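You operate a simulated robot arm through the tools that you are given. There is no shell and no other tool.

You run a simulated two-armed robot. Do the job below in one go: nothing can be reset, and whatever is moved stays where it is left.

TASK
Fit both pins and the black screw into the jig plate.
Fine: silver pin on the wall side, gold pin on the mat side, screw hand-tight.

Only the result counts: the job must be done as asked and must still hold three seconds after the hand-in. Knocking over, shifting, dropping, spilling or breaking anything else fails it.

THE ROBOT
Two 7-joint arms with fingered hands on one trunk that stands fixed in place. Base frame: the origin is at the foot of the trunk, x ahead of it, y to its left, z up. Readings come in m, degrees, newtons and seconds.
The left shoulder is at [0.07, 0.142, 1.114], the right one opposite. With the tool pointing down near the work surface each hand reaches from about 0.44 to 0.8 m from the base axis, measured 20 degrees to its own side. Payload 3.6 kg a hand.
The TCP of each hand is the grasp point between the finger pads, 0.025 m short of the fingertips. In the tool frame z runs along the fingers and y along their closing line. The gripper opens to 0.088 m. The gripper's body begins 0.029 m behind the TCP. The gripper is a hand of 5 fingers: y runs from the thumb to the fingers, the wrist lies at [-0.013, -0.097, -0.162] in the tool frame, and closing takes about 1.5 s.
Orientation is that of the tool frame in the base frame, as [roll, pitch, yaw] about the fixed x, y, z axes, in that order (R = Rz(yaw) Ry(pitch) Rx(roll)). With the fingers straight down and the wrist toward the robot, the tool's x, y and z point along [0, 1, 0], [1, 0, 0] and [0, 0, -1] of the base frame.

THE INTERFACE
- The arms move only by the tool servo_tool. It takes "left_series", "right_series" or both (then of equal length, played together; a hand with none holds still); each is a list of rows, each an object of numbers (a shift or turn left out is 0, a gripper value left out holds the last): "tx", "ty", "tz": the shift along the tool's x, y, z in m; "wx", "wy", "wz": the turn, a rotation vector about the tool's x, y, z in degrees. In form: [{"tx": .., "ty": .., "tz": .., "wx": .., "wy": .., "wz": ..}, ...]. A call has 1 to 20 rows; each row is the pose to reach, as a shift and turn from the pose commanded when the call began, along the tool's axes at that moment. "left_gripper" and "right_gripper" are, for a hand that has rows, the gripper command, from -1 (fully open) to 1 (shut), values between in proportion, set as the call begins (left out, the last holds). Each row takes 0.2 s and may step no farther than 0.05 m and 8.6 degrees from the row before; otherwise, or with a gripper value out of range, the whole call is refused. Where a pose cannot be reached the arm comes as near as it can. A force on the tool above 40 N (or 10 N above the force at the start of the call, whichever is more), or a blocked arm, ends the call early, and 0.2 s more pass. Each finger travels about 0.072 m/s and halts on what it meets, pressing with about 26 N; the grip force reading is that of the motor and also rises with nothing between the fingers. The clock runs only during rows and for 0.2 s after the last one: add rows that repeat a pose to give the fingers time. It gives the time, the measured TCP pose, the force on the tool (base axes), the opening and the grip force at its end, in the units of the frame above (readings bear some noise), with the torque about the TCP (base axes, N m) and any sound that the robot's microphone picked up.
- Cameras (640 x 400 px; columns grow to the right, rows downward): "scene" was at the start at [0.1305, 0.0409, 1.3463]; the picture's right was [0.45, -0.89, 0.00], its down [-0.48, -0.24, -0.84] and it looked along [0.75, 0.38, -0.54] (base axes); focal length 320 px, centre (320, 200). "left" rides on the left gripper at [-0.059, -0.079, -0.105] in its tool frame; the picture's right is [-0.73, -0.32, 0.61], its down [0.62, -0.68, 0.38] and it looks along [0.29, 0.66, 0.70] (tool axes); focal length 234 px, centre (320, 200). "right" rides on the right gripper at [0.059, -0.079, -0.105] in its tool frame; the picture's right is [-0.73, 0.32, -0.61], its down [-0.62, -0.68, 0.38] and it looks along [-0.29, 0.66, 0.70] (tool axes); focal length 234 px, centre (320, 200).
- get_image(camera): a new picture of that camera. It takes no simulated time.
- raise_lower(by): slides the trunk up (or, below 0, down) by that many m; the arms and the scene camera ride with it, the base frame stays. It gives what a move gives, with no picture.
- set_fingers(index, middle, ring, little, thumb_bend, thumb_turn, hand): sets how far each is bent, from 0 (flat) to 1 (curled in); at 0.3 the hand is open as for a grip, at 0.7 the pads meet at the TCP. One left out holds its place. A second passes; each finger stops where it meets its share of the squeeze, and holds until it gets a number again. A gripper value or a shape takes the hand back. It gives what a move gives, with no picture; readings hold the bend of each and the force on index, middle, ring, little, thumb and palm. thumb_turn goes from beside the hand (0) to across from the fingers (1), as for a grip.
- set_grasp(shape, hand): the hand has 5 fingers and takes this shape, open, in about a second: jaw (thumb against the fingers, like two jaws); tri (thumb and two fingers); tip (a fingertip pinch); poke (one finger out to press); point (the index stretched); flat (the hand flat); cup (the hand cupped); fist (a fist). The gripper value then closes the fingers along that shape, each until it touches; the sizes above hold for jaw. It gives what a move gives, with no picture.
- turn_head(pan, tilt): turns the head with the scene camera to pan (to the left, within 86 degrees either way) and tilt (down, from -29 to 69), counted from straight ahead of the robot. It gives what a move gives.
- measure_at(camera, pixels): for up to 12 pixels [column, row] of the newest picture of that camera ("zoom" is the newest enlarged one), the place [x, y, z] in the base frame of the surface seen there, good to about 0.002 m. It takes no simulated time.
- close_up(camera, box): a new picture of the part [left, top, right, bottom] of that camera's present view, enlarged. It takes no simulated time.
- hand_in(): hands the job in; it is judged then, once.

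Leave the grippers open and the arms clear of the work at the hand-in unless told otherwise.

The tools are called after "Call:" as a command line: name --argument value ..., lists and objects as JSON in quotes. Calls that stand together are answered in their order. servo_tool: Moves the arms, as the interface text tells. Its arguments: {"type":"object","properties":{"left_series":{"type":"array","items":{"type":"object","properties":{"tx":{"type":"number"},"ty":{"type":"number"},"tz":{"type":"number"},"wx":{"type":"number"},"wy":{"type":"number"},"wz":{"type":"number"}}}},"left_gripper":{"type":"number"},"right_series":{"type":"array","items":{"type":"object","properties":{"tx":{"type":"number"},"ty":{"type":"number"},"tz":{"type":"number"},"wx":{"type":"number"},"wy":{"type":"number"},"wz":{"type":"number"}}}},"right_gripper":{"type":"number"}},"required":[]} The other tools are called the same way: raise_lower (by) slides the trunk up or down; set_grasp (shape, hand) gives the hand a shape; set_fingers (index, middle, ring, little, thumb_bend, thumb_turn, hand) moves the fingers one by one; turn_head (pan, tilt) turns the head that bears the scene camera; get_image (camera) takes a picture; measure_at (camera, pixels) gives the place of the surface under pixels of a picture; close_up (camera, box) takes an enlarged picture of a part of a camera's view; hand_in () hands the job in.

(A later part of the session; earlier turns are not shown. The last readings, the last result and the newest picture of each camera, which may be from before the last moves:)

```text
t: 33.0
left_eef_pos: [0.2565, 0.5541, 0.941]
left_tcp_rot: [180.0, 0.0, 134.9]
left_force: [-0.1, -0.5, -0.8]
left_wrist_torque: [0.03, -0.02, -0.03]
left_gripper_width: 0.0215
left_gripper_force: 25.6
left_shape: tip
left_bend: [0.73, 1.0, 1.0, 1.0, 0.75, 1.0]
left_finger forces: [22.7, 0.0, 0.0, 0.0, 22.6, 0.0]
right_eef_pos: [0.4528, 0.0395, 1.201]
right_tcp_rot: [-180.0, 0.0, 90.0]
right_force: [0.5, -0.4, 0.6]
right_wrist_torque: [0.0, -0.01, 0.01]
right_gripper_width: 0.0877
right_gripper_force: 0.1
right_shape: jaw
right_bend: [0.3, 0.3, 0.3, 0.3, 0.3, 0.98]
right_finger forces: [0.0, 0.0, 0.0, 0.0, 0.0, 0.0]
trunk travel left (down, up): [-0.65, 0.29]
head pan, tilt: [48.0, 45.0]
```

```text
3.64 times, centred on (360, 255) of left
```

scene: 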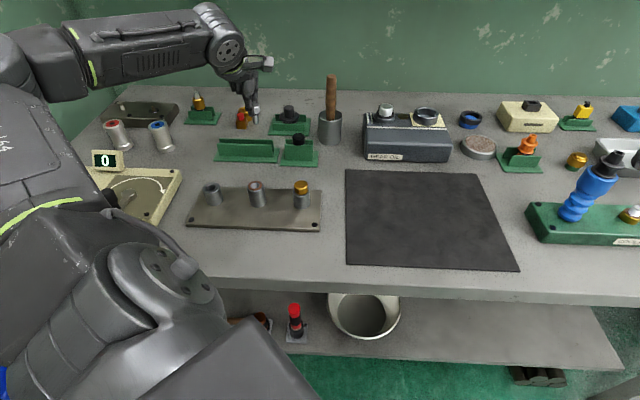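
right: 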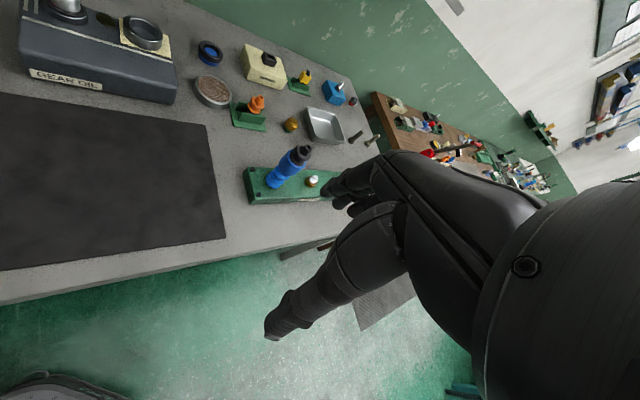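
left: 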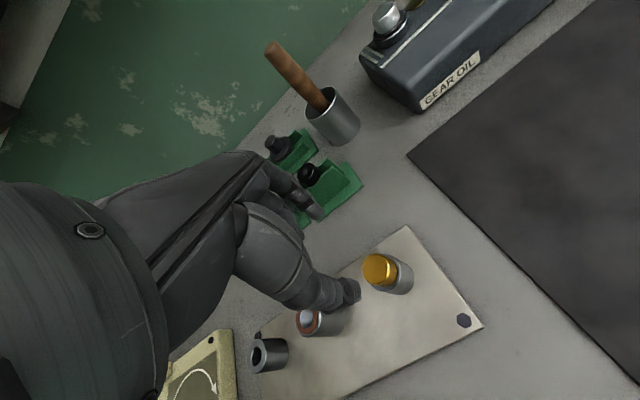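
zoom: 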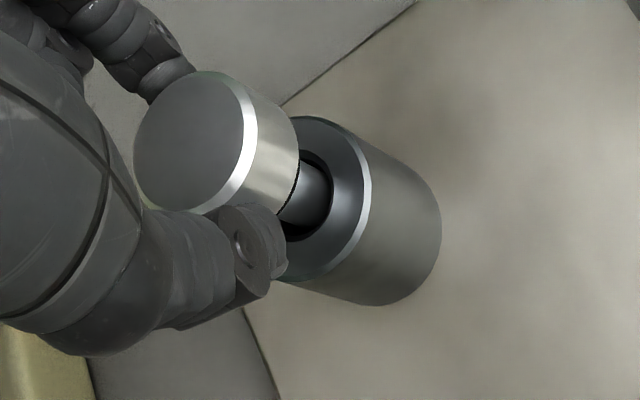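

The tip is inside the bore. Continuing down with a half-millimetre centring shift.

Call:
servo_tool --left_series '[{"tx": 0.0005, "ty": 0.0007, "tz": 0.004}, {"tx": 0.0005, "ty": 0.0007, "tz": 0.008}, {"tx": 0.0005, "ty": 0.0007, "tz": 0.012}, {"tx": 0.0005, "ty": 0.0007, "tz": 0.015}, {"tx": 0.0005, "ty": 0.0007, "tz": 0.017}, {"tx": 0.0005, "ty": 0.0007, "tz": 0.017}]'

Call:
close_up --camera "scene" --box '[196, 170, 228, 195]'

```text
t: 34.4
left_eef_pos: [0.2545, 0.5533, 0.9237]
left_tcp_rot: [-179.9, 0.0, 135.0]
left_force: [-0.9, 0.6, -0.5]
left_wrist_torque: [-0.02, 0.02, -0.01]
left_gripper_width: 0.0213
left_gripper_force: 26.2
left_shape: tip
left_bend: [0.73, 1.0, 1.0, 1.0, 0.75, 1.0]
left_finger forces: [23.3, 0.0, 0.0, 0.0, 23.2, 0.0]
right_eef_pos: [0.451, 0.0403, 1.2008]
right_tcp_rot: [180.0, 0.0, 90.0]
right_force: [-0.2, 0.4, 0.7]
right_wrist_torque: [0.0, 0.04, -0.01]
right_gripper_width: 0.0875
right_gripper_force: 0.1
right_shape: jaw
right_bend: [0.3, 0.3, 0.3, 0.3, 0.3, 0.98]
right_finger forces: [0.1, 0.0, 0.0, 0.0, 0.1, 0.0]
trunk travel left (down, up): [-0.65, 0.29]
head pan, tilt: [48.0, 45.0]
```

```text
16.00 times, centred on (212, 182) of scene
```

zoom: 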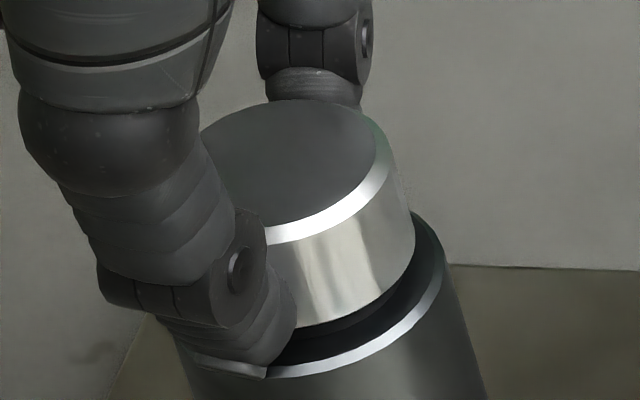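

Nearly seated. Two more millimetres, watching the force.

Call:
servo_tool --left_series '[{"tz": 0.001}, {"tz": 0.002}, {"tz": 0.0025}, {"tz": 0.0025}]'

Call:
close_up --camera "scene" --box '[196, 170, 228, 195]'

```text
t: 35.4
left_eef_pos: [0.256, 0.5544, 0.9217]
left_tcp_rot: [179.9, 0.1, 135.0]
left_force: [0.8, 0.8, 4.3]
left_wrist_torque: [0.04, -0.04, -0.01]
left_gripper_width: 0.0217
left_gripper_force: 26.1
left_shape: tip
left_bend: [0.73, 1.0, 1.0, 1.0, 0.75, 1.0]
left_finger forces: [24.9, 0.0, 0.0, 0.1, 23.3, 0.0]
right_eef_pos: [0.4501, 0.039, 1.2015]
right_tcp_rot: [-180.0, -0.1, 90.0]
right_force: [-0.4, 0.6, 0.8]
right_wrist_torque: [0.03, 0.0, -0.01]
right_gripper_width: 0.0876
right_gripper_force: 0.1
right_shape: jaw
right_bend: [0.3, 0.3, 0.3, 0.3, 0.3, 0.98]
right_finger forces: [0.1, 0.1, 0.0, 0.0, 0.0, 0.0]
trunk travel left (down, up): [-0.65, 0.29]
head pan, tilt: [48.0, 45.0]
```

```text
16.00 times, centred on (212, 182) of scene
```

zoom: 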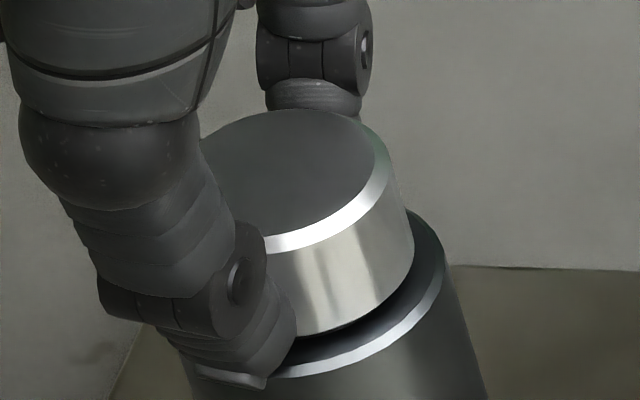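

Contact at 4 N upward, same height as the gold seating. Releasing while easing up 1 mm, then rising.

Call:
servo_tool --left_series '[{"tz": -0.001}, {"tz": -0.001}, {"tz": -0.001}, {"tz": -0.001}, {"tz": -0.001}]' --left_gripper -0.14

Call:
servo_tool --left_series '[{"tz": -0.01}, {"tz": -0.025}, {"tz": -0.05}, {"tz": -0.08}, {"tz": -0.08}]'

Call:
close_up --camera "scene" --box '[196, 170, 228, 195]'

Call:
measure_at --camera "zoom" --pixels '[[300, 170], [300, 130], [300, 210], [260, 180], [350, 180], [330, 290], [300, 250]]'

```text
t: 36.5
left_eef_pos: [0.2537, 0.5541, 0.9222]
left_tcp_rot: [179.9, 0.1, 135.0]
left_force: [0.5, -1.0, 0.6]
left_wrist_torque: [0.01, -0.03, 0.02]
left_gripper_width: 0.0498
left_gripper_force: 0.1
left_shape: tip
left_bend: [0.32, 0.98, 0.99, 0.99, 0.66, 1.0]
left_finger forces: [0.0, 0.1, 0.0, 0.0, 0.0, 0.0]
right_eef_pos: [0.4515, 0.0393, 1.2005]
right_tcp_rot: [-180.0, -0.1, 90.0]
right_force: [0.4, -0.6, 0.1]
right_wrist_torque: [0.01, 0.01, 0.01]
right_gripper_width: 0.0878
right_gripper_force: 0.0
right_shape: jaw
right_bend: [0.3, 0.3, 0.3, 0.3, 0.3, 0.98]
right_finger forces: [0.1, 0.0, 0.0, 0.0, 0.0, 0.1]
trunk travel left (down, up): [-0.65, 0.29]
head pan, tilt: [48.0, 45.0]
```

```text
t: 37.8
left_eef_pos: [0.254, 0.5539, 1.0038]
left_tcp_rot: [180.0, 0.0, 135.0]
left_force: [1.1, 0.2, 0.4]
left_wrist_torque: [0.01, -0.04, -0.02]
left_gripper_width: 0.0497
left_gripper_force: 0.0
left_shape: tip
left_bend: [0.32, 0.98, 0.99, 0.99, 0.66, 1.0]
left_finger forces: [0.0, 0.0, 0.0, 0.0, 0.1, 0.0]
right_eef_pos: [0.451, 0.041, 1.2011]
right_tcp_rot: [-180.0, -0.1, 90.1]
right_force: [0.0, 0.1, 0.1]
right_wrist_torque: [0.01, 0.0, 0.01]
right_gripper_width: 0.0878
right_gripper_force: 0.1
right_shape: jaw
right_bend: [0.3, 0.3, 0.3, 0.3, 0.3, 0.98]
right_finger forces: [0.0, 0.0, 0.0, 0.0, 0.0, 0.0]
trunk travel left (down, up): [-0.65, 0.29]
head pan, tilt: [48.0, 45.0]
```

```text
16.00 times, centred on (212, 182) of scene
```

zoom: 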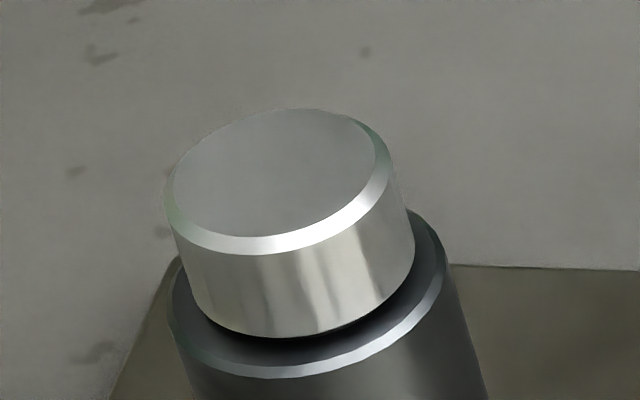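

```text
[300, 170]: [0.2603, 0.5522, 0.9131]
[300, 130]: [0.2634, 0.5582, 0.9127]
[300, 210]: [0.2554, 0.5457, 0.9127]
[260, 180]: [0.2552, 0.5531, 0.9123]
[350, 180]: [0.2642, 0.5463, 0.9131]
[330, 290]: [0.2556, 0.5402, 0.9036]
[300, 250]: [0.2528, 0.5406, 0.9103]
```

Silver pin seated (head top z 0.9127). Now to the black screw: hovering over about (0.480, 0.551) at z≈1.02, keeping clear of the wooden handle at (0.588, 0.558).

Call:
servo_tool --left_series '[{"tx": -0.01, "ty": 0.01, "tz": -0.008}, {"tx": -0.035, "ty": 0.034, "tz": -0.015}, {"tx": -0.063, "ty": 0.061, "tz": -0.015}, {"tx": -0.092, "ty": 0.089, "tz": -0.015}, {"tx": -0.12, "ty": 0.117, "tz": -0.015}, {"tx": -0.145, "ty": 0.141, "tz": -0.015}, {"tx": -0.158, "ty": 0.154, "tz": -0.015}, {"tx": -0.1618, "ty": 0.1573, "tz": -0.015}, {"tx": -0.1618, "ty": 0.1573, "tz": -0.015}]'

Call:
get_image --camera "left"

Call:
get_image --camera "scene"

Call:
close_up --camera "left" --box '[320, 220, 440, 320]'

```text
t: 39.8
left_eef_pos: [0.4802, 0.5517, 1.0154]
left_tcp_rot: [-179.9, 0.0, 135.1]
left_force: [-0.1, -0.2, -0.3]
left_wrist_torque: [0.02, -0.01, 0.02]
left_gripper_width: 0.0498
left_gripper_force: 0.1
left_shape: tip
left_bend: [0.32, 0.98, 0.99, 0.99, 0.66, 1.0]
left_finger forces: [0.0, 0.0, 0.1, 0.1, 0.0, 0.0]
right_eef_pos: [0.4522, 0.0404, 1.201]
right_tcp_rot: [-180.0, 0.1, 90.0]
right_force: [-0.7, -0.7, 0.9]
right_wrist_torque: [0.0, 0.0, -0.04]
right_gripper_width: 0.0878
right_gripper_force: 0.1
right_shape: jaw
right_bend: [0.3, 0.3, 0.3, 0.3, 0.3, 0.98]
right_finger forces: [0.1, 0.1, 0.1, 0.0, 0.1, 0.1]
trunk travel left (down, up): [-0.65, 0.29]
head pan, tilt: [48.0, 45.0]
```

```text
taken
```

left: 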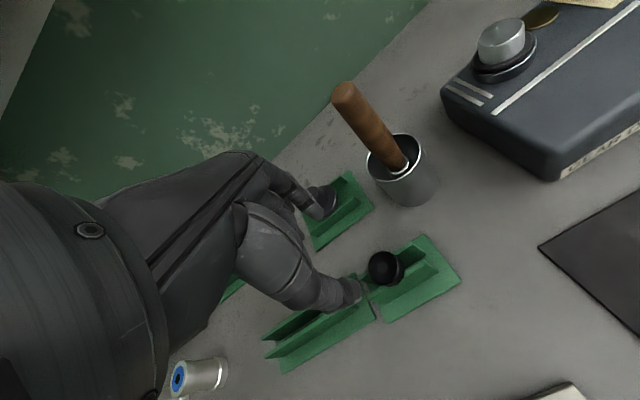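

```text
taken
```

scene: 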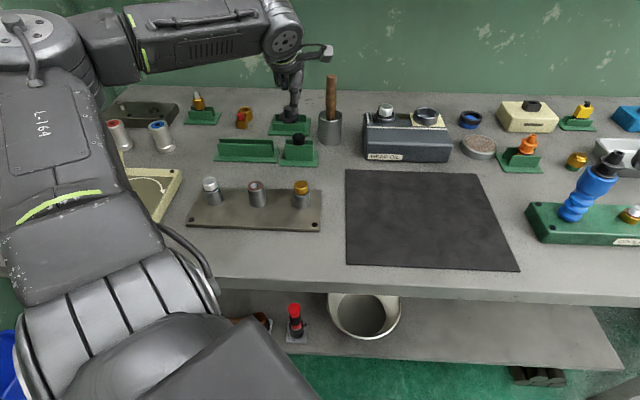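

```text
4.00 times, centred on (380, 270) of left
```

zoom: 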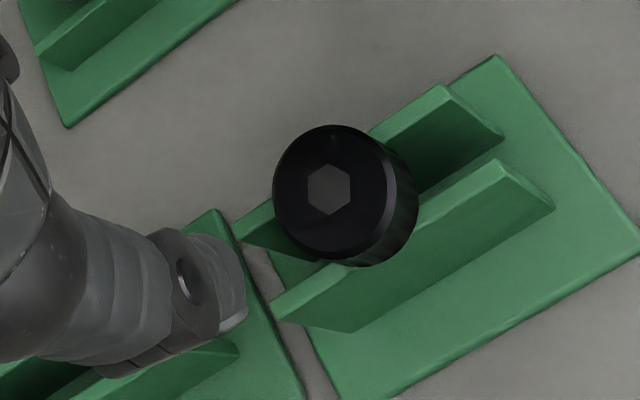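

Screw head visible with hex socket at (329,190) in the zoom. Measuring its position and the fins.

Call:
measure_at --camera "zoom" --pixels '[[280, 190], [378, 190], [329, 132], [329, 245], [329, 190], [290, 150], [368, 232], [430, 105], [490, 180], [300, 300], [255, 220], [400, 230]]'

```text
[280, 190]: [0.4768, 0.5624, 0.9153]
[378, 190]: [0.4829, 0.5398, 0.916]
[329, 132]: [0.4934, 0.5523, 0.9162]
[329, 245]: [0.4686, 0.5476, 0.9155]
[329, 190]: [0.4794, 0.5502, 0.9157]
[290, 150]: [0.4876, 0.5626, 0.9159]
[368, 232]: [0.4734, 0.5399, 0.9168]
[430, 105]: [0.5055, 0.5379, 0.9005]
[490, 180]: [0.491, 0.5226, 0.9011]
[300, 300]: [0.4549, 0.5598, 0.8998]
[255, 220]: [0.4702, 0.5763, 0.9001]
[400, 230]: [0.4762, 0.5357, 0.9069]
```

Screw centre ≈ (0.4805, 0.5508), top z 0.916, fins top 0.9005. The hand is right above it; descending to z≈0.928 so the tips stop just above the fins.

Call:
servo_tool --left_series '[{"tz": 0.02}, {"tz": 0.045}, {"tz": 0.065}, {"tz": 0.078}, {"tz": 0.087}, {"tz": 0.087}]'

Call:
close_up --camera "scene" --box '[270, 110, 330, 160]'

Call:
close_up --camera "left" --box '[280, 180, 440, 330]'

```text
t: 41.1
left_eef_pos: [0.4806, 0.5507, 0.9303]
left_tcp_rot: [180.0, 0.0, 134.9]
left_force: [-0.6, -0.9, 0.3]
left_wrist_torque: [-0.03, -0.06, 0.03]
left_gripper_width: 0.0497
left_gripper_force: 0.0
left_shape: tip
left_bend: [0.32, 0.98, 0.99, 0.99, 0.66, 1.0]
left_finger forces: [0.0, 0.0, 0.1, 0.0, 0.0, 0.1]
right_eef_pos: [0.451, 0.0386, 1.2007]
right_tcp_rot: [-180.0, -0.1, 90.1]
right_force: [-0.8, 0.4, -0.9]
right_wrist_torque: [0.02, -0.02, 0.0]
right_gripper_width: 0.0874
right_gripper_force: 0.1
right_shape: jaw
right_bend: [0.3, 0.3, 0.3, 0.3, 0.3, 0.98]
right_finger forces: [0.0, 0.0, 0.1, 0.0, 0.0, 0.0]
trunk travel left (down, up): [-0.65, 0.29]
head pan, tilt: [48.0, 45.0]
```

```text
8.00 times, centred on (300, 135) of scene
```

zoom: 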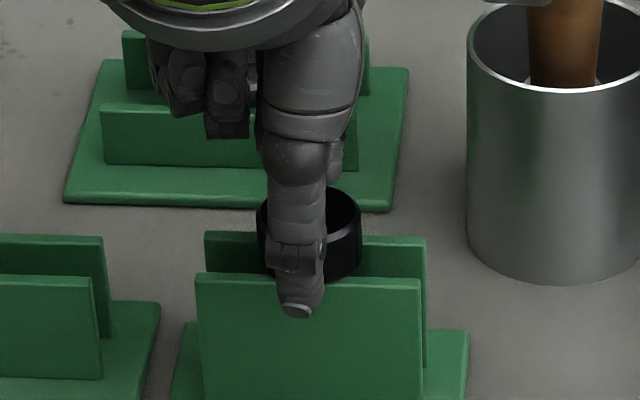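

```text
2.67 times, centred on (360, 255) of left
```

zoom: 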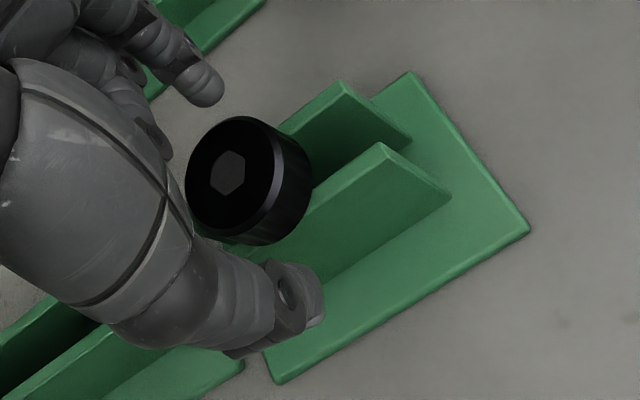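

Well positioned. Lowering 1.5 mm more and closing on the screw head.

Call:
servo_tool --left_series '[{"tz": 0.0015}, {"tz": 0.0015}, {"tz": 0.0015}, {"tz": 0.0015}, {"tz": 0.0015}, {"tz": 0.0015}, {"tz": 0.0015}]' --left_gripper 1

Call:
close_up --camera "scene" --box '[270, 110, 330, 160]'

Call:
close_up --camera "left" --box '[280, 180, 440, 330]'

```text
t: 42.8
left_eef_pos: [0.4813, 0.5509, 0.9277]
left_tcp_rot: [180.0, -0.1, 135.1]
left_force: [-0.9, 0.1, -0.6]
left_wrist_torque: [-0.02, -0.03, 0.0]
left_gripper_width: 0.0247
left_gripper_force: 25.9
left_shape: tip
left_bend: [0.73, 1.0, 1.0, 1.0, 0.74, 1.0]
left_finger forces: [22.9, 0.1, 0.0, 0.0, 22.9, 0.0]
right_eef_pos: [0.4515, 0.0397, 1.2004]
right_tcp_rot: [180.0, 0.0, 90.0]
right_force: [-0.8, 0.3, -0.3]
right_wrist_torque: [0.03, -0.01, -0.02]
right_gripper_width: 0.0878
right_gripper_force: 0.0
right_shape: jaw
right_bend: [0.3, 0.3, 0.3, 0.3, 0.3, 0.98]
right_finger forces: [0.0, 0.0, 0.0, 0.0, 0.0, 0.0]
trunk travel left (down, up): [-0.65, 0.29]
head pan, tilt: [48.0, 45.0]
```

```text
8.00 times, centred on (300, 135) of scene
```

zoom: 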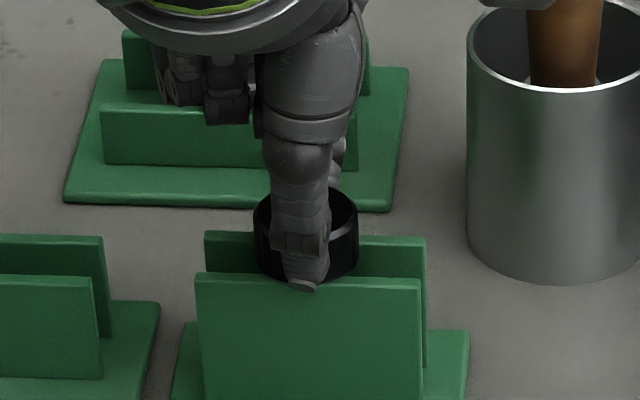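

```text
2.67 times, centred on (360, 255) of left
```

zoom: 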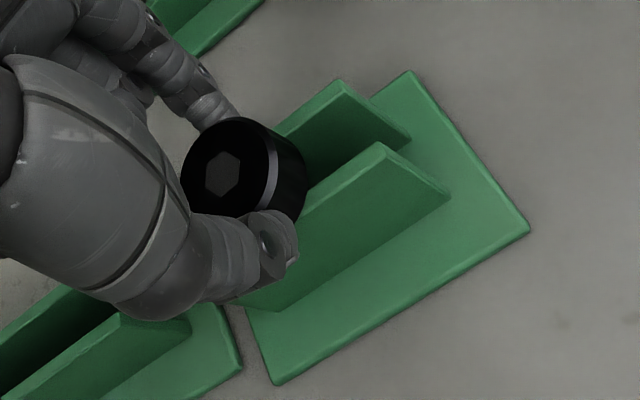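

Screw gripped (24.7 mm, 22.9 N each). Lifting 90 mm straight up.

Call:
servo_tool --left_series '[{"tz": -0.005}, {"tz": -0.015}, {"tz": -0.03}, {"tz": -0.05}, {"tz": -0.07}, {"tz": -0.09}, {"tz": -0.09}]'

Call:
get_image --camera "scene"

Call:
close_up --camera "scene" --box '[270, 75, 330, 125]'

```text
t: 44.4
left_eef_pos: [0.4814, 0.5521, 1.0188]
left_tcp_rot: [-180.0, 0.0, 135.0]
left_force: [-0.9, -0.2, -1.7]
left_wrist_torque: [-0.02, 0.01, 0.0]
left_gripper_width: 0.0241
left_gripper_force: 25.8
left_shape: tip
left_bend: [0.73, 1.0, 1.0, 1.0, 0.74, 1.0]
left_finger forces: [22.7, 0.0, 0.1, 0.1, 22.8, 0.0]
right_eef_pos: [0.4525, 0.0404, 1.2019]
right_tcp_rot: [180.0, 0.1, 90.0]
right_force: [-0.6, 0.4, -1.0]
right_wrist_torque: [0.0, 0.01, -0.02]
right_gripper_width: 0.088
right_gripper_force: 0.1
right_shape: jaw
right_bend: [0.3, 0.3, 0.3, 0.3, 0.3, 0.98]
right_finger forces: [0.0, 0.1, 0.1, 0.0, 0.0, 0.1]
trunk travel left (down, up): [-0.65, 0.29]
head pan, tilt: [48.0, 45.0]
```

```text
taken
```

scene: 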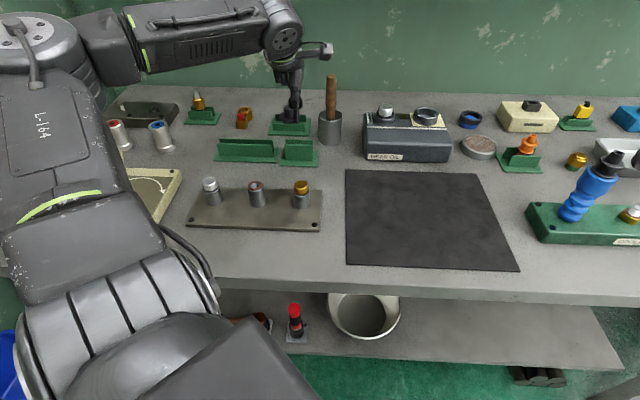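

```text
8.00 times, centred on (300, 100) of scene
```

zoom: 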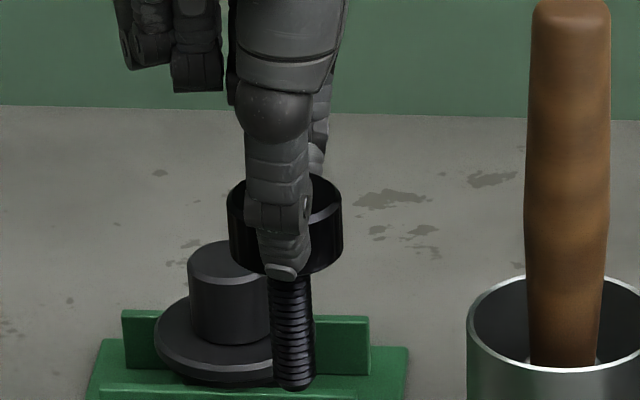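

Screw lifted; it has a threaded shank. Zooming in to see thread pitch and length.

Call:
close_up --camera "scene" --box '[284, 105, 312, 127]'

Call:
measure_at --camera "zoom" --pixels '[[300, 330], [300, 345], [300, 280], [300, 220], [300, 160], [300, 140], [330, 60], [240, 60], [395, 50]]'

```text
16.00 times, centred on (298, 116) of scene
```

zoom: 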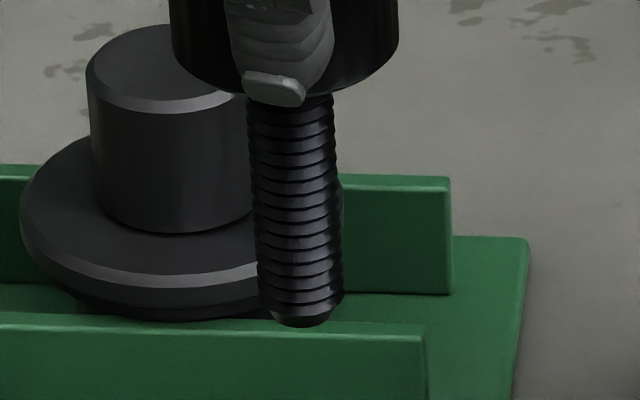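

```text
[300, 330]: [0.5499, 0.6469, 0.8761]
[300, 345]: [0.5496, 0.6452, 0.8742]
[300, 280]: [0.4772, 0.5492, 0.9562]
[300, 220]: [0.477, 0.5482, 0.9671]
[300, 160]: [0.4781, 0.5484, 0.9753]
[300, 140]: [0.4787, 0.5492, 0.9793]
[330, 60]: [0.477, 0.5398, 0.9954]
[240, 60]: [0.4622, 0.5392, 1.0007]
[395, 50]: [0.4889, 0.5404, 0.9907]
```

Shank ≈12 mm dia, ≈43 mm long, fine thread; screw tip is ≈0.07 m below the TCP. Carrying it over the threaded bushing at (0.3201, 0.4889).

Call:
servo_tool --left_series '[{"tx": 0.004, "ty": -0.01}, {"tx": 0.013, "ty": -0.031}, {"tx": 0.024, "ty": -0.056}, {"tx": 0.035, "ty": -0.082}, {"tx": 0.046, "ty": -0.107}, {"tx": 0.056, "ty": -0.131}, {"tx": 0.064, "ty": -0.15}, {"tx": 0.0682, "ty": -0.159}, {"tx": 0.0682, "ty": -0.159}]'

Call:
get_image --camera "scene"

Call:
get_image --camera "left"

```text
t: 46.4
left_eef_pos: [0.3202, 0.4871, 1.0194]
left_tcp_rot: [-179.9, 0.0, 135.0]
left_force: [-0.5, 0.5, -1.2]
left_wrist_torque: [0.01, -0.02, -0.03]
left_gripper_width: 0.0242
left_gripper_force: 26.2
left_shape: tip
left_bend: [0.73, 1.0, 1.0, 1.0, 0.74, 1.0]
left_finger forces: [22.6, 0.1, 0.0, 0.1, 22.5, 0.1]
left hand out of reach, approached as far as the arm can: row 2
right_eef_pos: [0.4519, 0.0398, 1.2003]
right_tcp_rot: [-180.0, 0.0, 90.0]
right_force: [-0.3, 0.0, 0.1]
right_wrist_torque: [0.0, 0.0, 0.02]
right_gripper_width: 0.0878
right_gripper_force: 0.0
right_shape: jaw
right_bend: [0.3, 0.3, 0.3, 0.3, 0.3, 0.98]
right_finger forces: [0.0, 0.0, 0.1, 0.0, 0.0, 0.1]
trunk travel left (down, up): [-0.65, 0.29]
head pan, tilt: [48.0, 45.0]
```

```text
taken
```

scene: 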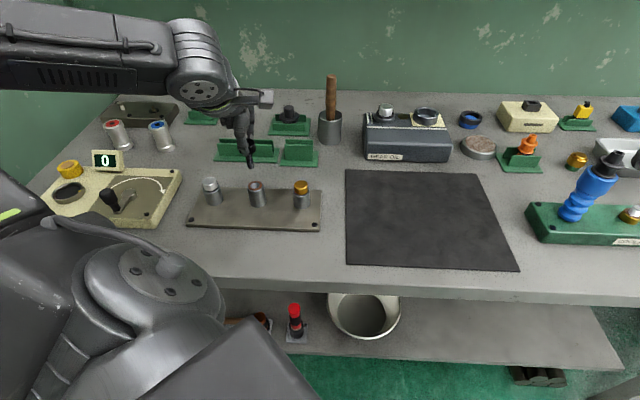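

```text
taken
```

left: 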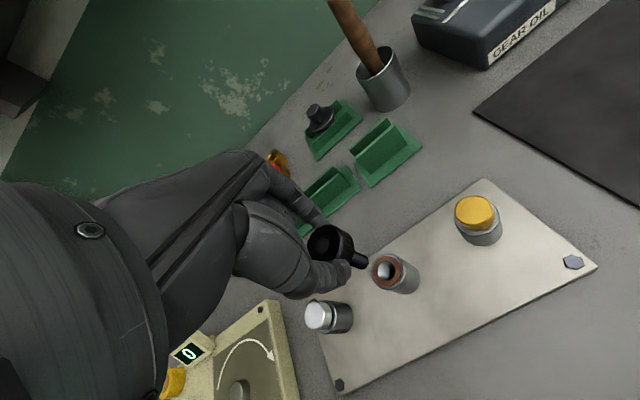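

The screw is over the threaded bushing. Before inserting, I'll test how far the wrist can turn counter-clockwise (−wz) here in free air, to set up long tightening strokes.

Call:
servo_tool --left_series '[{"wz": -8}, {"wz": -16}, {"wz": -24}, {"wz": -32}, {"wz": -40}, {"wz": -48}, {"wz": -56}, {"wz": -64}, {"wz": -72}, {"wz": -80}, {"wz": -80}]'

Call:
get_image --camera "scene"

```text
t: 48.8
left_eef_pos: [0.3193, 0.4872, 1.0192]
left_tcp_rot: [179.9, 0.1, -144.9]
left_force: [-0.3, 0.6, -1.1]
left_wrist_torque: [-0.01, 0.01, -0.01]
left_gripper_width: 0.0241
left_gripper_force: 26.0
left_shape: tip
left_bend: [0.73, 1.0, 1.0, 1.0, 0.74, 1.0]
left_finger forces: [22.6, 0.0, 0.0, 0.0, 22.5, 0.0]
right_eef_pos: [0.4515, 0.0406, 1.2013]
right_tcp_rot: [179.9, 0.0, 90.0]
right_force: [-0.2, 0.0, -0.4]
right_wrist_torque: [0.01, -0.03, -0.02]
right_gripper_width: 0.0877
right_gripper_force: 0.1
right_shape: jaw
right_bend: [0.3, 0.3, 0.3, 0.3, 0.3, 0.98]
right_finger forces: [0.1, 0.0, 0.0, 0.0, 0.0, 0.0]
trunk travel left (down, up): [-0.65, 0.29]
head pan, tilt: [48.0, 45.0]
```

```text
taken
```

scene: 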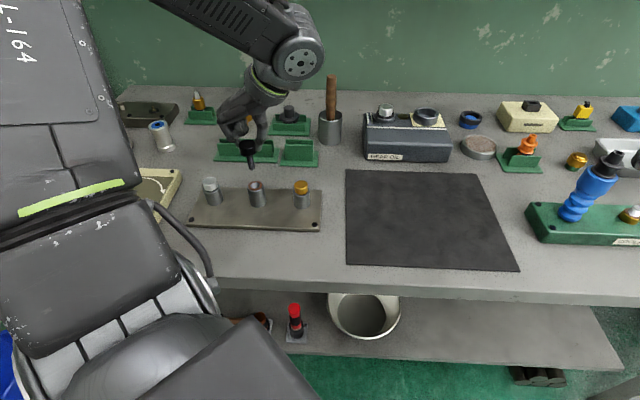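

Reached yaw −145° (i.e. 215°) with no limit. Trying 40° more.

Call:
servo_tool --left_series '[{"wz": -8}, {"wz": -16}, {"wz": -24}, {"wz": -32}, {"wz": -40}, {"wz": -40}]'

```text
t: 50.1
left_eef_pos: [0.312, 0.4908, 0.9975]
left_tcp_rot: [-179.7, -0.1, -104.9]
left_force: [0.4, 0.1, -0.6]
left_wrist_torque: [-0.02, 0.01, 0.0]
left_gripper_width: 0.0242
left_gripper_force: 26.0
left_shape: tip
left_bend: [0.73, 1.0, 1.0, 1.0, 0.74, 1.0]
left_finger forces: [22.6, 0.1, 0.1, 0.0, 22.4, 0.1]
left hand out of reach, approached as far as the arm can: row 3, 4, 5, 6
right_eef_pos: [0.4518, 0.0392, 1.2013]
right_tcp_rot: [-179.9, 0.0, 90.0]
right_force: [-0.8, 0.3, -0.6]
right_wrist_torque: [-0.01, 0.0, -0.02]
right_gripper_width: 0.088
right_gripper_force: 0.0
right_shape: jaw
right_bend: [0.3, 0.3, 0.3, 0.3, 0.3, 0.98]
right_finger forces: [0.1, 0.0, 0.1, 0.1, 0.0, 0.0]
trunk travel left (down, up): [-0.65, 0.29]
head pan, tilt: [48.0, 45.0]
```

Beyond about yaw 230° it is out of reach. Going back 40° and checking position.

Call:
servo_tool --left_series '[{"wz": 8}, {"wz": 16}, {"wz": 24}, {"wz": 32}, {"wz": 40}, {"wz": 40}]'

```text
t: 51.5
left_eef_pos: [0.3125, 0.4909, 0.9972]
left_tcp_rot: [180.0, 0.0, -145.1]
left_force: [0.3, -0.3, -1.3]
left_wrist_torque: [0.02, 0.03, 0.01]
left_gripper_width: 0.024
left_gripper_force: 26.4
left_shape: tip
left_bend: [0.73, 1.0, 1.0, 1.0, 0.74, 1.0]
left_finger forces: [22.5, 0.0, 0.0, 0.0, 22.4, 0.1]
right_eef_pos: [0.4519, 0.0402, 1.2003]
right_tcp_rot: [-180.0, 0.1, 90.0]
right_force: [0.1, 0.8, -0.3]
right_wrist_torque: [-0.02, -0.02, 0.0]
right_gripper_width: 0.0878
right_gripper_force: 0.0
right_shape: jaw
right_bend: [0.3, 0.3, 0.3, 0.3, 0.3, 0.98]
right_finger forces: [0.1, 0.1, 0.0, 0.0, 0.0, 0.1]
trunk travel left (down, up): [-0.65, 0.29]
head pan, tilt: [48.0, 45.0]
```

The commanded pose resets to the reached one, so I re-centre (shift back to (0.320,0.487), z 1.019) and then test the clockwise direction by 144°.

Call:
servo_tool --left_series '[{"tx": -0.0039, "ty": -0.0076, "tz": -0.022}, {"tx": -0.0039, "ty": -0.0076, "tz": -0.022, "wz": 8}, {"tx": -0.0039, "ty": -0.0076, "tz": -0.022, "wz": 16}, {"tx": -0.0039, "ty": -0.0076, "tz": -0.022, "wz": 24}, {"tx": -0.0039, "ty": -0.0076, "tz": -0.022, "wz": 32}, {"tx": -0.0039, "ty": -0.0076, "tz": -0.022, "wz": 40}, {"tx": -0.0039, "ty": -0.0076, "tz": -0.022, "wz": 48}, {"tx": -0.0039, "ty": -0.0076, "tz": -0.022, "wz": 56}, {"tx": -0.0039, "ty": -0.0076, "tz": -0.022, "wz": 64}, {"tx": -0.0039, "ty": -0.0076, "tz": -0.022, "wz": 72}, {"tx": -0.0039, "ty": -0.0076, "tz": -0.022, "wz": 80}, {"tx": -0.0039, "ty": -0.0076, "tz": -0.022, "wz": 88}, {"tx": -0.0039, "ty": -0.0076, "tz": -0.022, "wz": 96}, {"tx": -0.0039, "ty": -0.0076, "tz": -0.022, "wz": 104}, {"tx": -0.0039, "ty": -0.0076, "tz": -0.022, "wz": 112}, {"tx": -0.0039, "ty": -0.0076, "tz": -0.022, "wz": 120}, {"tx": -0.0039, "ty": -0.0076, "tz": -0.022, "wz": 128}, {"tx": -0.0039, "ty": -0.0076, "tz": -0.022, "wz": 136}, {"tx": -0.0039, "ty": -0.0076, "tz": -0.022, "wz": 144}, {"tx": -0.0039, "ty": -0.0076, "tz": -0.022, "wz": 144}]'

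Call:
get_image --camera "scene"

```text
t: 55.8
left_eef_pos: [0.3205, 0.4858, 1.0174]
left_tcp_rot: [-180.0, 0.0, 70.9]
left_force: [-0.1, 0.1, -0.1]
left_wrist_torque: [0.01, 0.03, 0.04]
left_gripper_width: 0.0241
left_gripper_force: 25.9
left_shape: tip
left_bend: [0.73, 1.0, 1.0, 1.0, 0.74, 1.0]
left_finger forces: [22.6, 0.0, 0.0, 0.0, 22.4, 0.0]
right_eef_pos: [0.4524, 0.0399, 1.2011]
right_tcp_rot: [180.0, -0.3, 89.9]
right_force: [-0.5, -0.9, -0.1]
right_wrist_torque: [-0.01, 0.04, 0.0]
right_gripper_width: 0.0876
right_gripper_force: 0.1
right_shape: jaw
right_bend: [0.3, 0.3, 0.3, 0.3, 0.3, 0.98]
right_finger forces: [0.1, 0.0, 0.0, 0.0, 0.1, 0.0]
trunk travel left (down, up): [-0.65, 0.29]
head pan, tilt: [48.0, 45.0]
```

```text
taken
```

scene: 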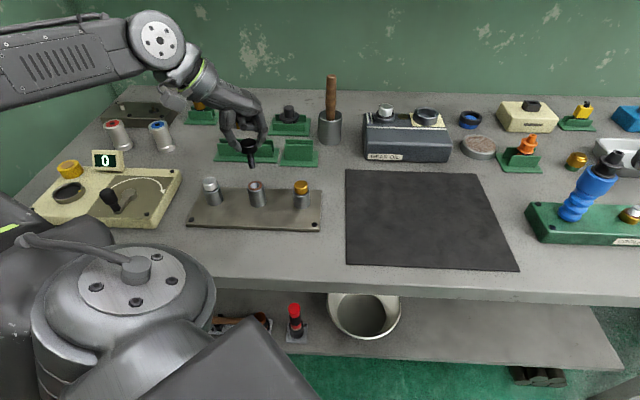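

Yaw 71° is fine too, giving 144°+ strokes. Now measuring the shank axis at this yaw, to find its offset from the TCP rotation axis.

Call:
close_up --camera "scene" --box '[235, 145, 267, 170]'

Call:
measure_at --camera "zoom" --pixels '[[320, 200], [320, 230], [320, 260], [320, 290], [320, 150]]'

```text
16.00 times, centred on (251, 158) of scene
```

zoom: 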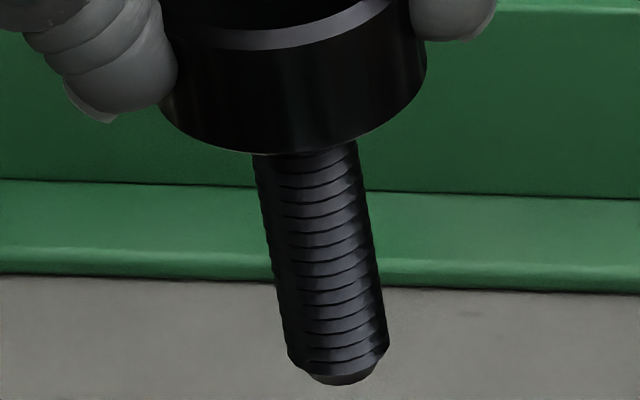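

```text
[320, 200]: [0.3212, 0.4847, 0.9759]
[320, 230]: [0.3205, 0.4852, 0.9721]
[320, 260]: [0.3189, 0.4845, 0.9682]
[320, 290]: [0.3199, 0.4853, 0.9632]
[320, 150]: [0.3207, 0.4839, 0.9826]
```

I'll rotate back to yaw 215° and take the same zoom, so the pixel shift reveals the screw's offset from the rotation axis.

Call:
servo_tool --left_series '[{"wz": -8}, {"wz": -16}, {"wz": -24}, {"wz": -32}, {"wz": -40}, {"wz": -48}, {"wz": -56}, {"wz": -64}, {"wz": -72}, {"wz": -80}, {"wz": -88}, {"wz": -96}, {"wz": -104}, {"wz": -112}, {"wz": -120}, {"wz": -128}, {"wz": -136}, {"wz": -144}, {"wz": -144}]'

Call:
close_up --camera "scene" --box '[235, 145, 267, 170]'

Call:
measure_at --camera "zoom" --pixels '[[320, 200], [320, 230], [320, 260], [320, 290], [320, 310]]'

```text
t: 59.8
left_eef_pos: [0.3205, 0.4878, 1.0171]
left_tcp_rot: [-180.0, 0.0, -144.9]
left_force: [-0.2, 0.1, -0.6]
left_wrist_torque: [0.01, 0.0, 0.02]
left_gripper_width: 0.0237
left_gripper_force: 26.0
left_shape: tip
left_bend: [0.73, 1.0, 1.0, 1.0, 0.74, 1.0]
left_finger forces: [22.6, 0.0, 0.1, 0.0, 22.3, 0.0]
right_eef_pos: [0.4518, 0.0403, 1.2015]
right_tcp_rot: [180.0, -0.1, 90.0]
right_force: [-0.2, 0.0, 0.7]
right_wrist_torque: [0.0, 0.03, 0.01]
right_gripper_width: 0.0876
right_gripper_force: 0.1
right_shape: jaw
right_bend: [0.3, 0.3, 0.3, 0.3, 0.3, 0.98]
right_finger forces: [0.1, 0.1, 0.1, 0.0, 0.0, 0.1]
trunk travel left (down, up): [-0.65, 0.29]
head pan, tilt: [48.0, 45.0]
```

```text
16.00 times, centred on (251, 158) of scene
```

zoom: 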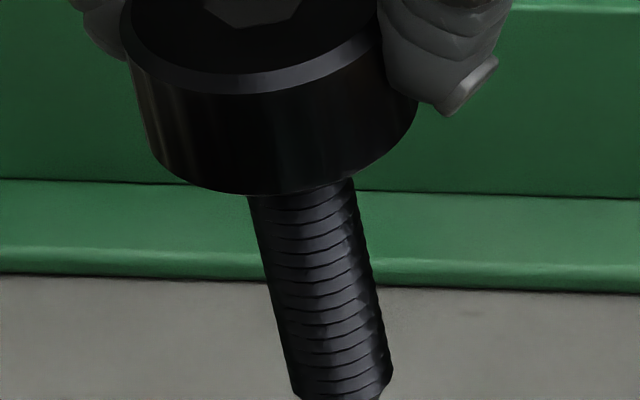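

```text
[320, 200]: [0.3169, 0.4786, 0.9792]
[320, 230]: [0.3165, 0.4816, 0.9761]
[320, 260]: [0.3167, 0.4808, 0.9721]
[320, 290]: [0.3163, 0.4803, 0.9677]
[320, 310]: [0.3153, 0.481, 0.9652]
```

The screw axis sits about 3 mm to tool +x of the TCP. I'll shift to put the screw over the bore (base +1.9 mm, +3.0 mm) and lower until its tip is ~7 mm above the washer, then check.

Call:
servo_tool --left_series '[{"tx": -0.0033, "ty": 0.0014, "tz": 0.01}, {"tx": -0.0033, "ty": 0.0014, "tz": 0.022}, {"tx": -0.0033, "ty": 0.0014, "tz": 0.034}, {"tx": -0.0033, "ty": 0.0014, "tz": 0.034}]'

Call:
close_up --camera "scene" --box '[240, 168, 272, 193]'

Call:
close_up --camera "left" --box '[290, 190, 450, 330]'

```text
t: 60.8
left_eef_pos: [0.3208, 0.4904, 0.9847]
left_tcp_rot: [180.0, 0.0, -144.8]
left_force: [0.5, 0.8, -0.3]
left_wrist_torque: [0.0, 0.01, -0.01]
left_gripper_width: 0.0239
left_gripper_force: 25.9
left_shape: tip
left_bend: [0.73, 1.0, 1.0, 1.0, 0.74, 1.0]
left_finger forces: [22.6, 0.0, 0.0, 0.0, 22.5, 0.0]
right_eef_pos: [0.4514, 0.0397, 1.2011]
right_tcp_rot: [-180.0, 0.0, 90.1]
right_force: [0.3, -0.8, 0.4]
right_wrist_torque: [0.01, -0.03, 0.03]
right_gripper_width: 0.0878
right_gripper_force: 0.0
right_shape: jaw
right_bend: [0.3, 0.3, 0.3, 0.3, 0.3, 0.98]
right_finger forces: [0.0, 0.0, 0.1, 0.1, 0.0, 0.1]
trunk travel left (down, up): [-0.65, 0.29]
head pan, tilt: [48.0, 45.0]
```

```text
16.00 times, centred on (256, 180) of scene
```

zoom: 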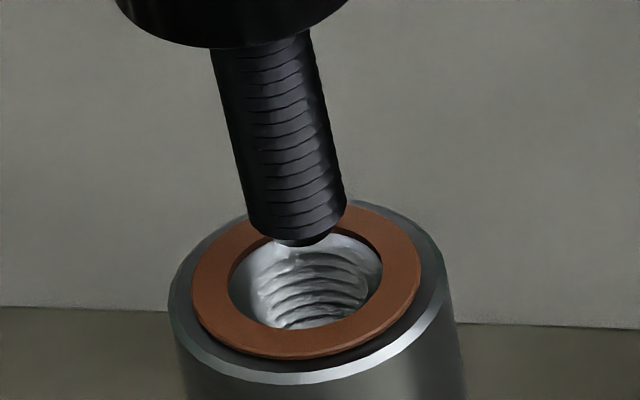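

```text
2.86 times, centred on (370, 260) of left
```

zoom: 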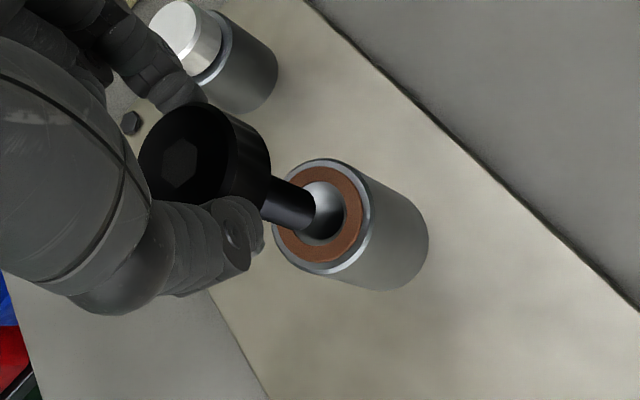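

Good view. The screw looks slightly tilted; I'll zoom in more on the left camera to judge the tilt relative to the bushing axis.

Call:
close_up --camera "left" --box '[325, 215, 405, 275]'

Call:
close_up --camera "scene" --box '[232, 145, 280, 200]'

```text
6.67 times, centred on (365, 245) of left
```

zoom: 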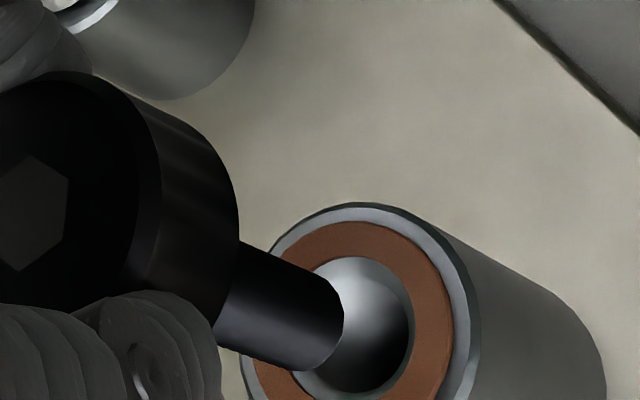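

```text
7.27 times, centred on (256, 172) of scene
```

zoom: 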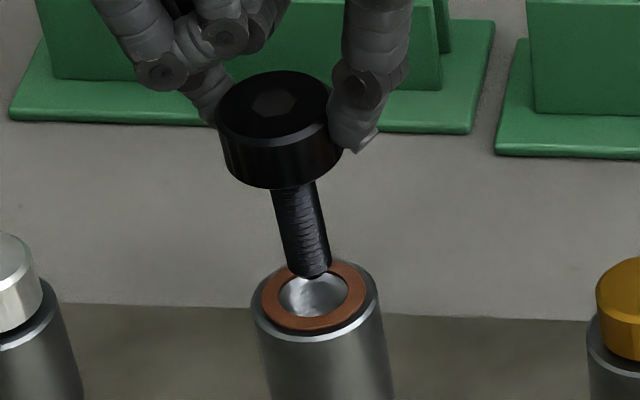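

The shank leans about 2° toward the thumb side. I'll measure tip and washer for the exact offset before correcting.

Call:
close_up --camera "scene" --box '[240, 168, 272, 193]'

Call:
measure_at --camera "zoom" --pixels '[[295, 225], [300, 215], [295, 190], [285, 150], [275, 110], [265, 70], [300, 242], [210, 280], [400, 280], [306, 345], [340, 210]]'

```text
16.00 times, centred on (256, 180) of scene
```

zoom: 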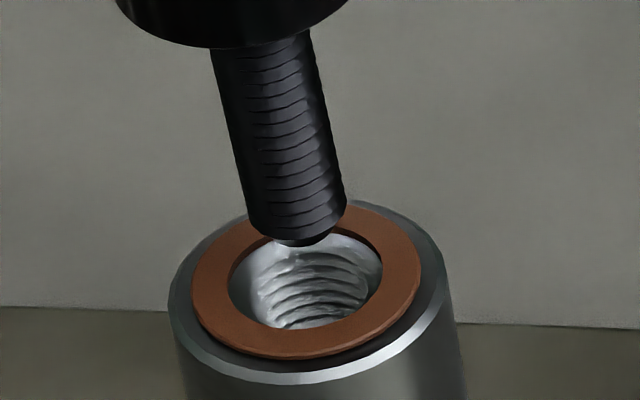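

```text
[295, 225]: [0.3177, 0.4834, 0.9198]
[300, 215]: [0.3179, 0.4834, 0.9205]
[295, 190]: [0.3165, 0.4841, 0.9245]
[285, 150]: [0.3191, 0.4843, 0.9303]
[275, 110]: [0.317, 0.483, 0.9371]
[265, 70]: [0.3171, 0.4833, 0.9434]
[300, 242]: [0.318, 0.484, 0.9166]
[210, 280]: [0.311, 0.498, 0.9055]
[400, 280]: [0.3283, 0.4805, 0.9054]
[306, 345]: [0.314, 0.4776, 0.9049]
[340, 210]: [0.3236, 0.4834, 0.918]
```

Tip is within ~1.5 mm of the bore centre. Applying a tilt correction (wx −2.2°, wy +1.3°) with a compensating shift so the tip lands on centre.

Call:
servo_tool --left_series '[{"tx": -0.001, "ty": -0.0008, "wx": -1.1, "wy": 0.65}, {"tx": -0.002, "ty": -0.0016, "wx": -2.2, "wy": 1.3}, {"tx": -0.002, "ty": -0.0016, "wx": -2.2, "wy": 1.3}]'

Call:
close_up --camera "scene" --box '[240, 168, 272, 193]'

Call:
close_up --camera "left" --box '[325, 215, 405, 275]'

```text
t: 61.5
left_eef_pos: [0.3255, 0.4913, 0.9844]
left_tcp_rot: [177.7, -1.3, -144.9]
left_force: [0.0, 0.6, -1.4]
left_wrist_torque: [0.01, -0.04, 0.01]
left_gripper_width: 0.0238
left_gripper_force: 25.5
left_shape: tip
left_bend: [0.73, 1.0, 1.0, 1.0, 0.74, 1.0]
left_finger forces: [22.5, 0.0, 0.0, 0.0, 22.4, 0.0]
right_eef_pos: [0.4528, 0.0404, 1.2011]
right_tcp_rot: [180.0, 0.0, 90.0]
right_force: [0.9, -0.6, -0.7]
right_wrist_torque: [0.0, -0.03, -0.01]
right_gripper_width: 0.0878
right_gripper_force: 0.2
right_shape: jaw
right_bend: [0.3, 0.3, 0.3, 0.3, 0.3, 0.98]
right_finger forces: [0.0, 0.0, 0.1, 0.0, 0.0, 0.0]
trunk travel left (down, up): [-0.65, 0.29]
head pan, tilt: [48.0, 45.0]
```

```text
16.00 times, centred on (256, 180) of scene
```

zoom: 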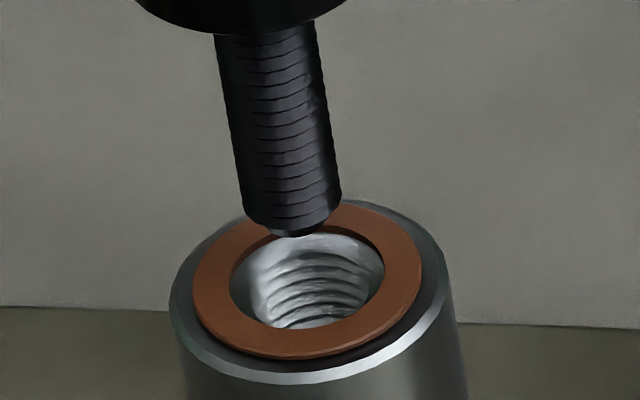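

```text
6.67 times, centred on (365, 245) of left
```

zoom: 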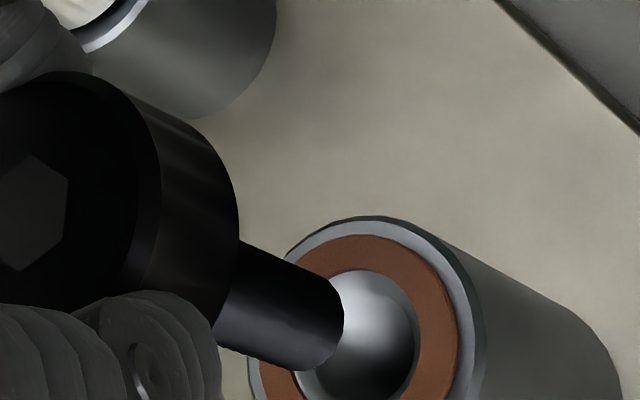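

Shank now vertical and centred. Lowering 14 mm along the vertical, watching for contact.

Call:
servo_tool --left_series '[{"tx": -0.0001, "ty": -0.0001, "tz": 0.003}, {"tx": -0.0001, "ty": -0.0002, "tz": 0.006}, {"tx": -0.0002, "ty": -0.0003, "tz": 0.009}, {"tx": -0.0003, "ty": -0.0004, "tz": 0.012}, {"tx": -0.0003, "ty": -0.0005, "tz": 0.014}, {"tx": -0.0003, "ty": -0.0005, "tz": 0.014}]'

Call:
close_up --camera "scene" --box '[240, 168, 272, 193]'

Call:
close_up --camera "left" --box '[325, 215, 405, 275]'

```text
t: 63.0
left_eef_pos: [0.3242, 0.4905, 0.9703]
left_tcp_rot: [177.8, -1.3, -145.0]
left_force: [-1.0, 0.3, 0.0]
left_wrist_torque: [-0.01, -0.01, 0.02]
left_gripper_width: 0.0239
left_gripper_force: 26.1
left_shape: tip
left_bend: [0.73, 1.0, 1.0, 1.0, 0.74, 1.0]
left_finger forces: [22.5, 0.0, 0.0, 0.0, 22.5, 0.0]
right_eef_pos: [0.4516, 0.0399, 1.2015]
right_tcp_rot: [-180.0, 0.0, 90.0]
right_force: [0.1, 0.3, -0.2]
right_wrist_torque: [-0.02, -0.01, 0.01]
right_gripper_width: 0.088
right_gripper_force: 0.0
right_shape: jaw
right_bend: [0.3, 0.3, 0.3, 0.3, 0.3, 0.98]
right_finger forces: [0.0, 0.1, 0.0, 0.1, 0.0, 0.1]
trunk travel left (down, up): [-0.65, 0.29]
head pan, tilt: [48.0, 45.0]
```

```text
16.00 times, centred on (256, 180) of scene
```

zoom: 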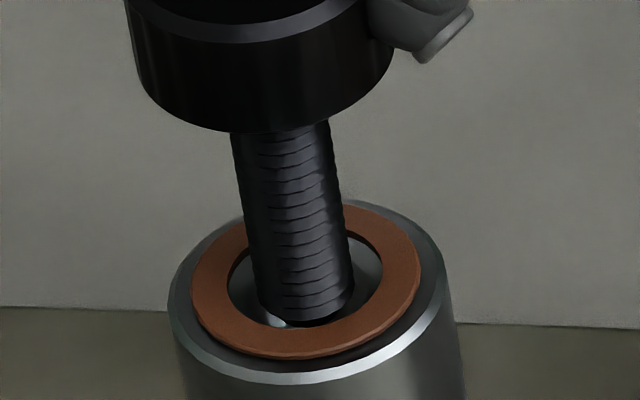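

```text
6.67 times, centred on (365, 245) of left
```

zoom: 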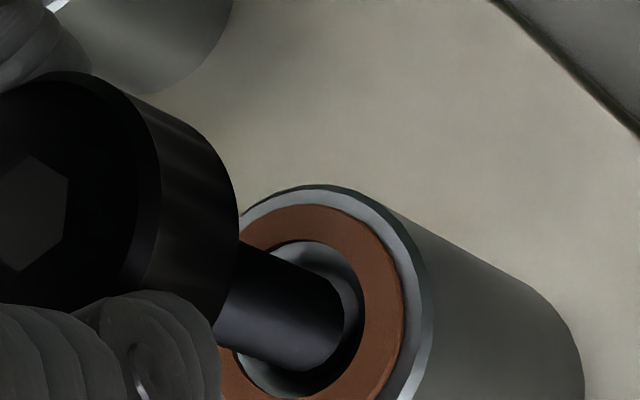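

Tip is inside the washer, centred. Continuing down until it meets the thread.

Call:
servo_tool --left_series '[{"tz": 0.0015}, {"ty": -0.0001, "tz": 0.003}, {"tx": -0.0001, "ty": -0.0002, "tz": 0.0045}, {"tx": -0.0001, "ty": -0.0002, "tz": 0.006}, {"tx": -0.0001, "ty": -0.0002, "tz": 0.006}]'

Call:
close_up --camera "scene" --box '[240, 168, 272, 193]'

```text
t: 64.2
left_eef_pos: [0.3234, 0.4889, 0.9638]
left_tcp_rot: [177.8, -1.3, -144.9]
left_force: [-0.1, -0.7, -1.6]
left_wrist_torque: [-0.01, -0.01, 0.0]
left_gripper_width: 0.024
left_gripper_force: 25.7
left_shape: tip
left_bend: [0.73, 1.0, 1.0, 1.0, 0.74, 1.0]
left_finger forces: [22.6, 0.1, 0.0, 0.0, 22.3, 0.0]
right_eef_pos: [0.4529, 0.0401, 1.2006]
right_tcp_rot: [179.9, 0.0, 90.0]
right_force: [-1.4, 0.1, -0.4]
right_wrist_torque: [-0.01, -0.03, 0.0]
right_gripper_width: 0.0879
right_gripper_force: 0.0
right_shape: jaw
right_bend: [0.3, 0.3, 0.3, 0.3, 0.3, 0.98]
right_finger forces: [0.0, 0.0, 0.0, 0.0, 0.1, 0.0]
trunk travel left (down, up): [-0.65, 0.29]
head pan, tilt: [48.0, 45.0]
```

```text
16.00 times, centred on (256, 180) of scene
```

zoom: 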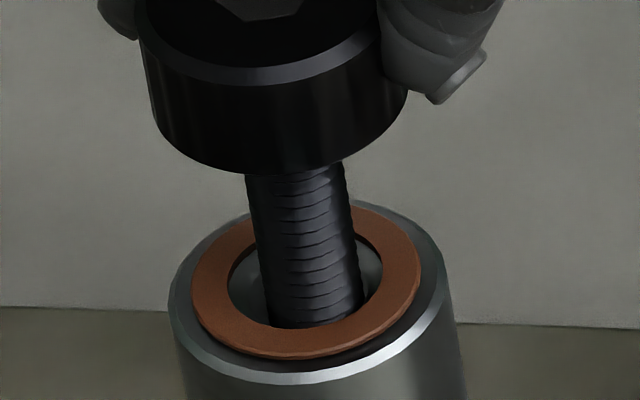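

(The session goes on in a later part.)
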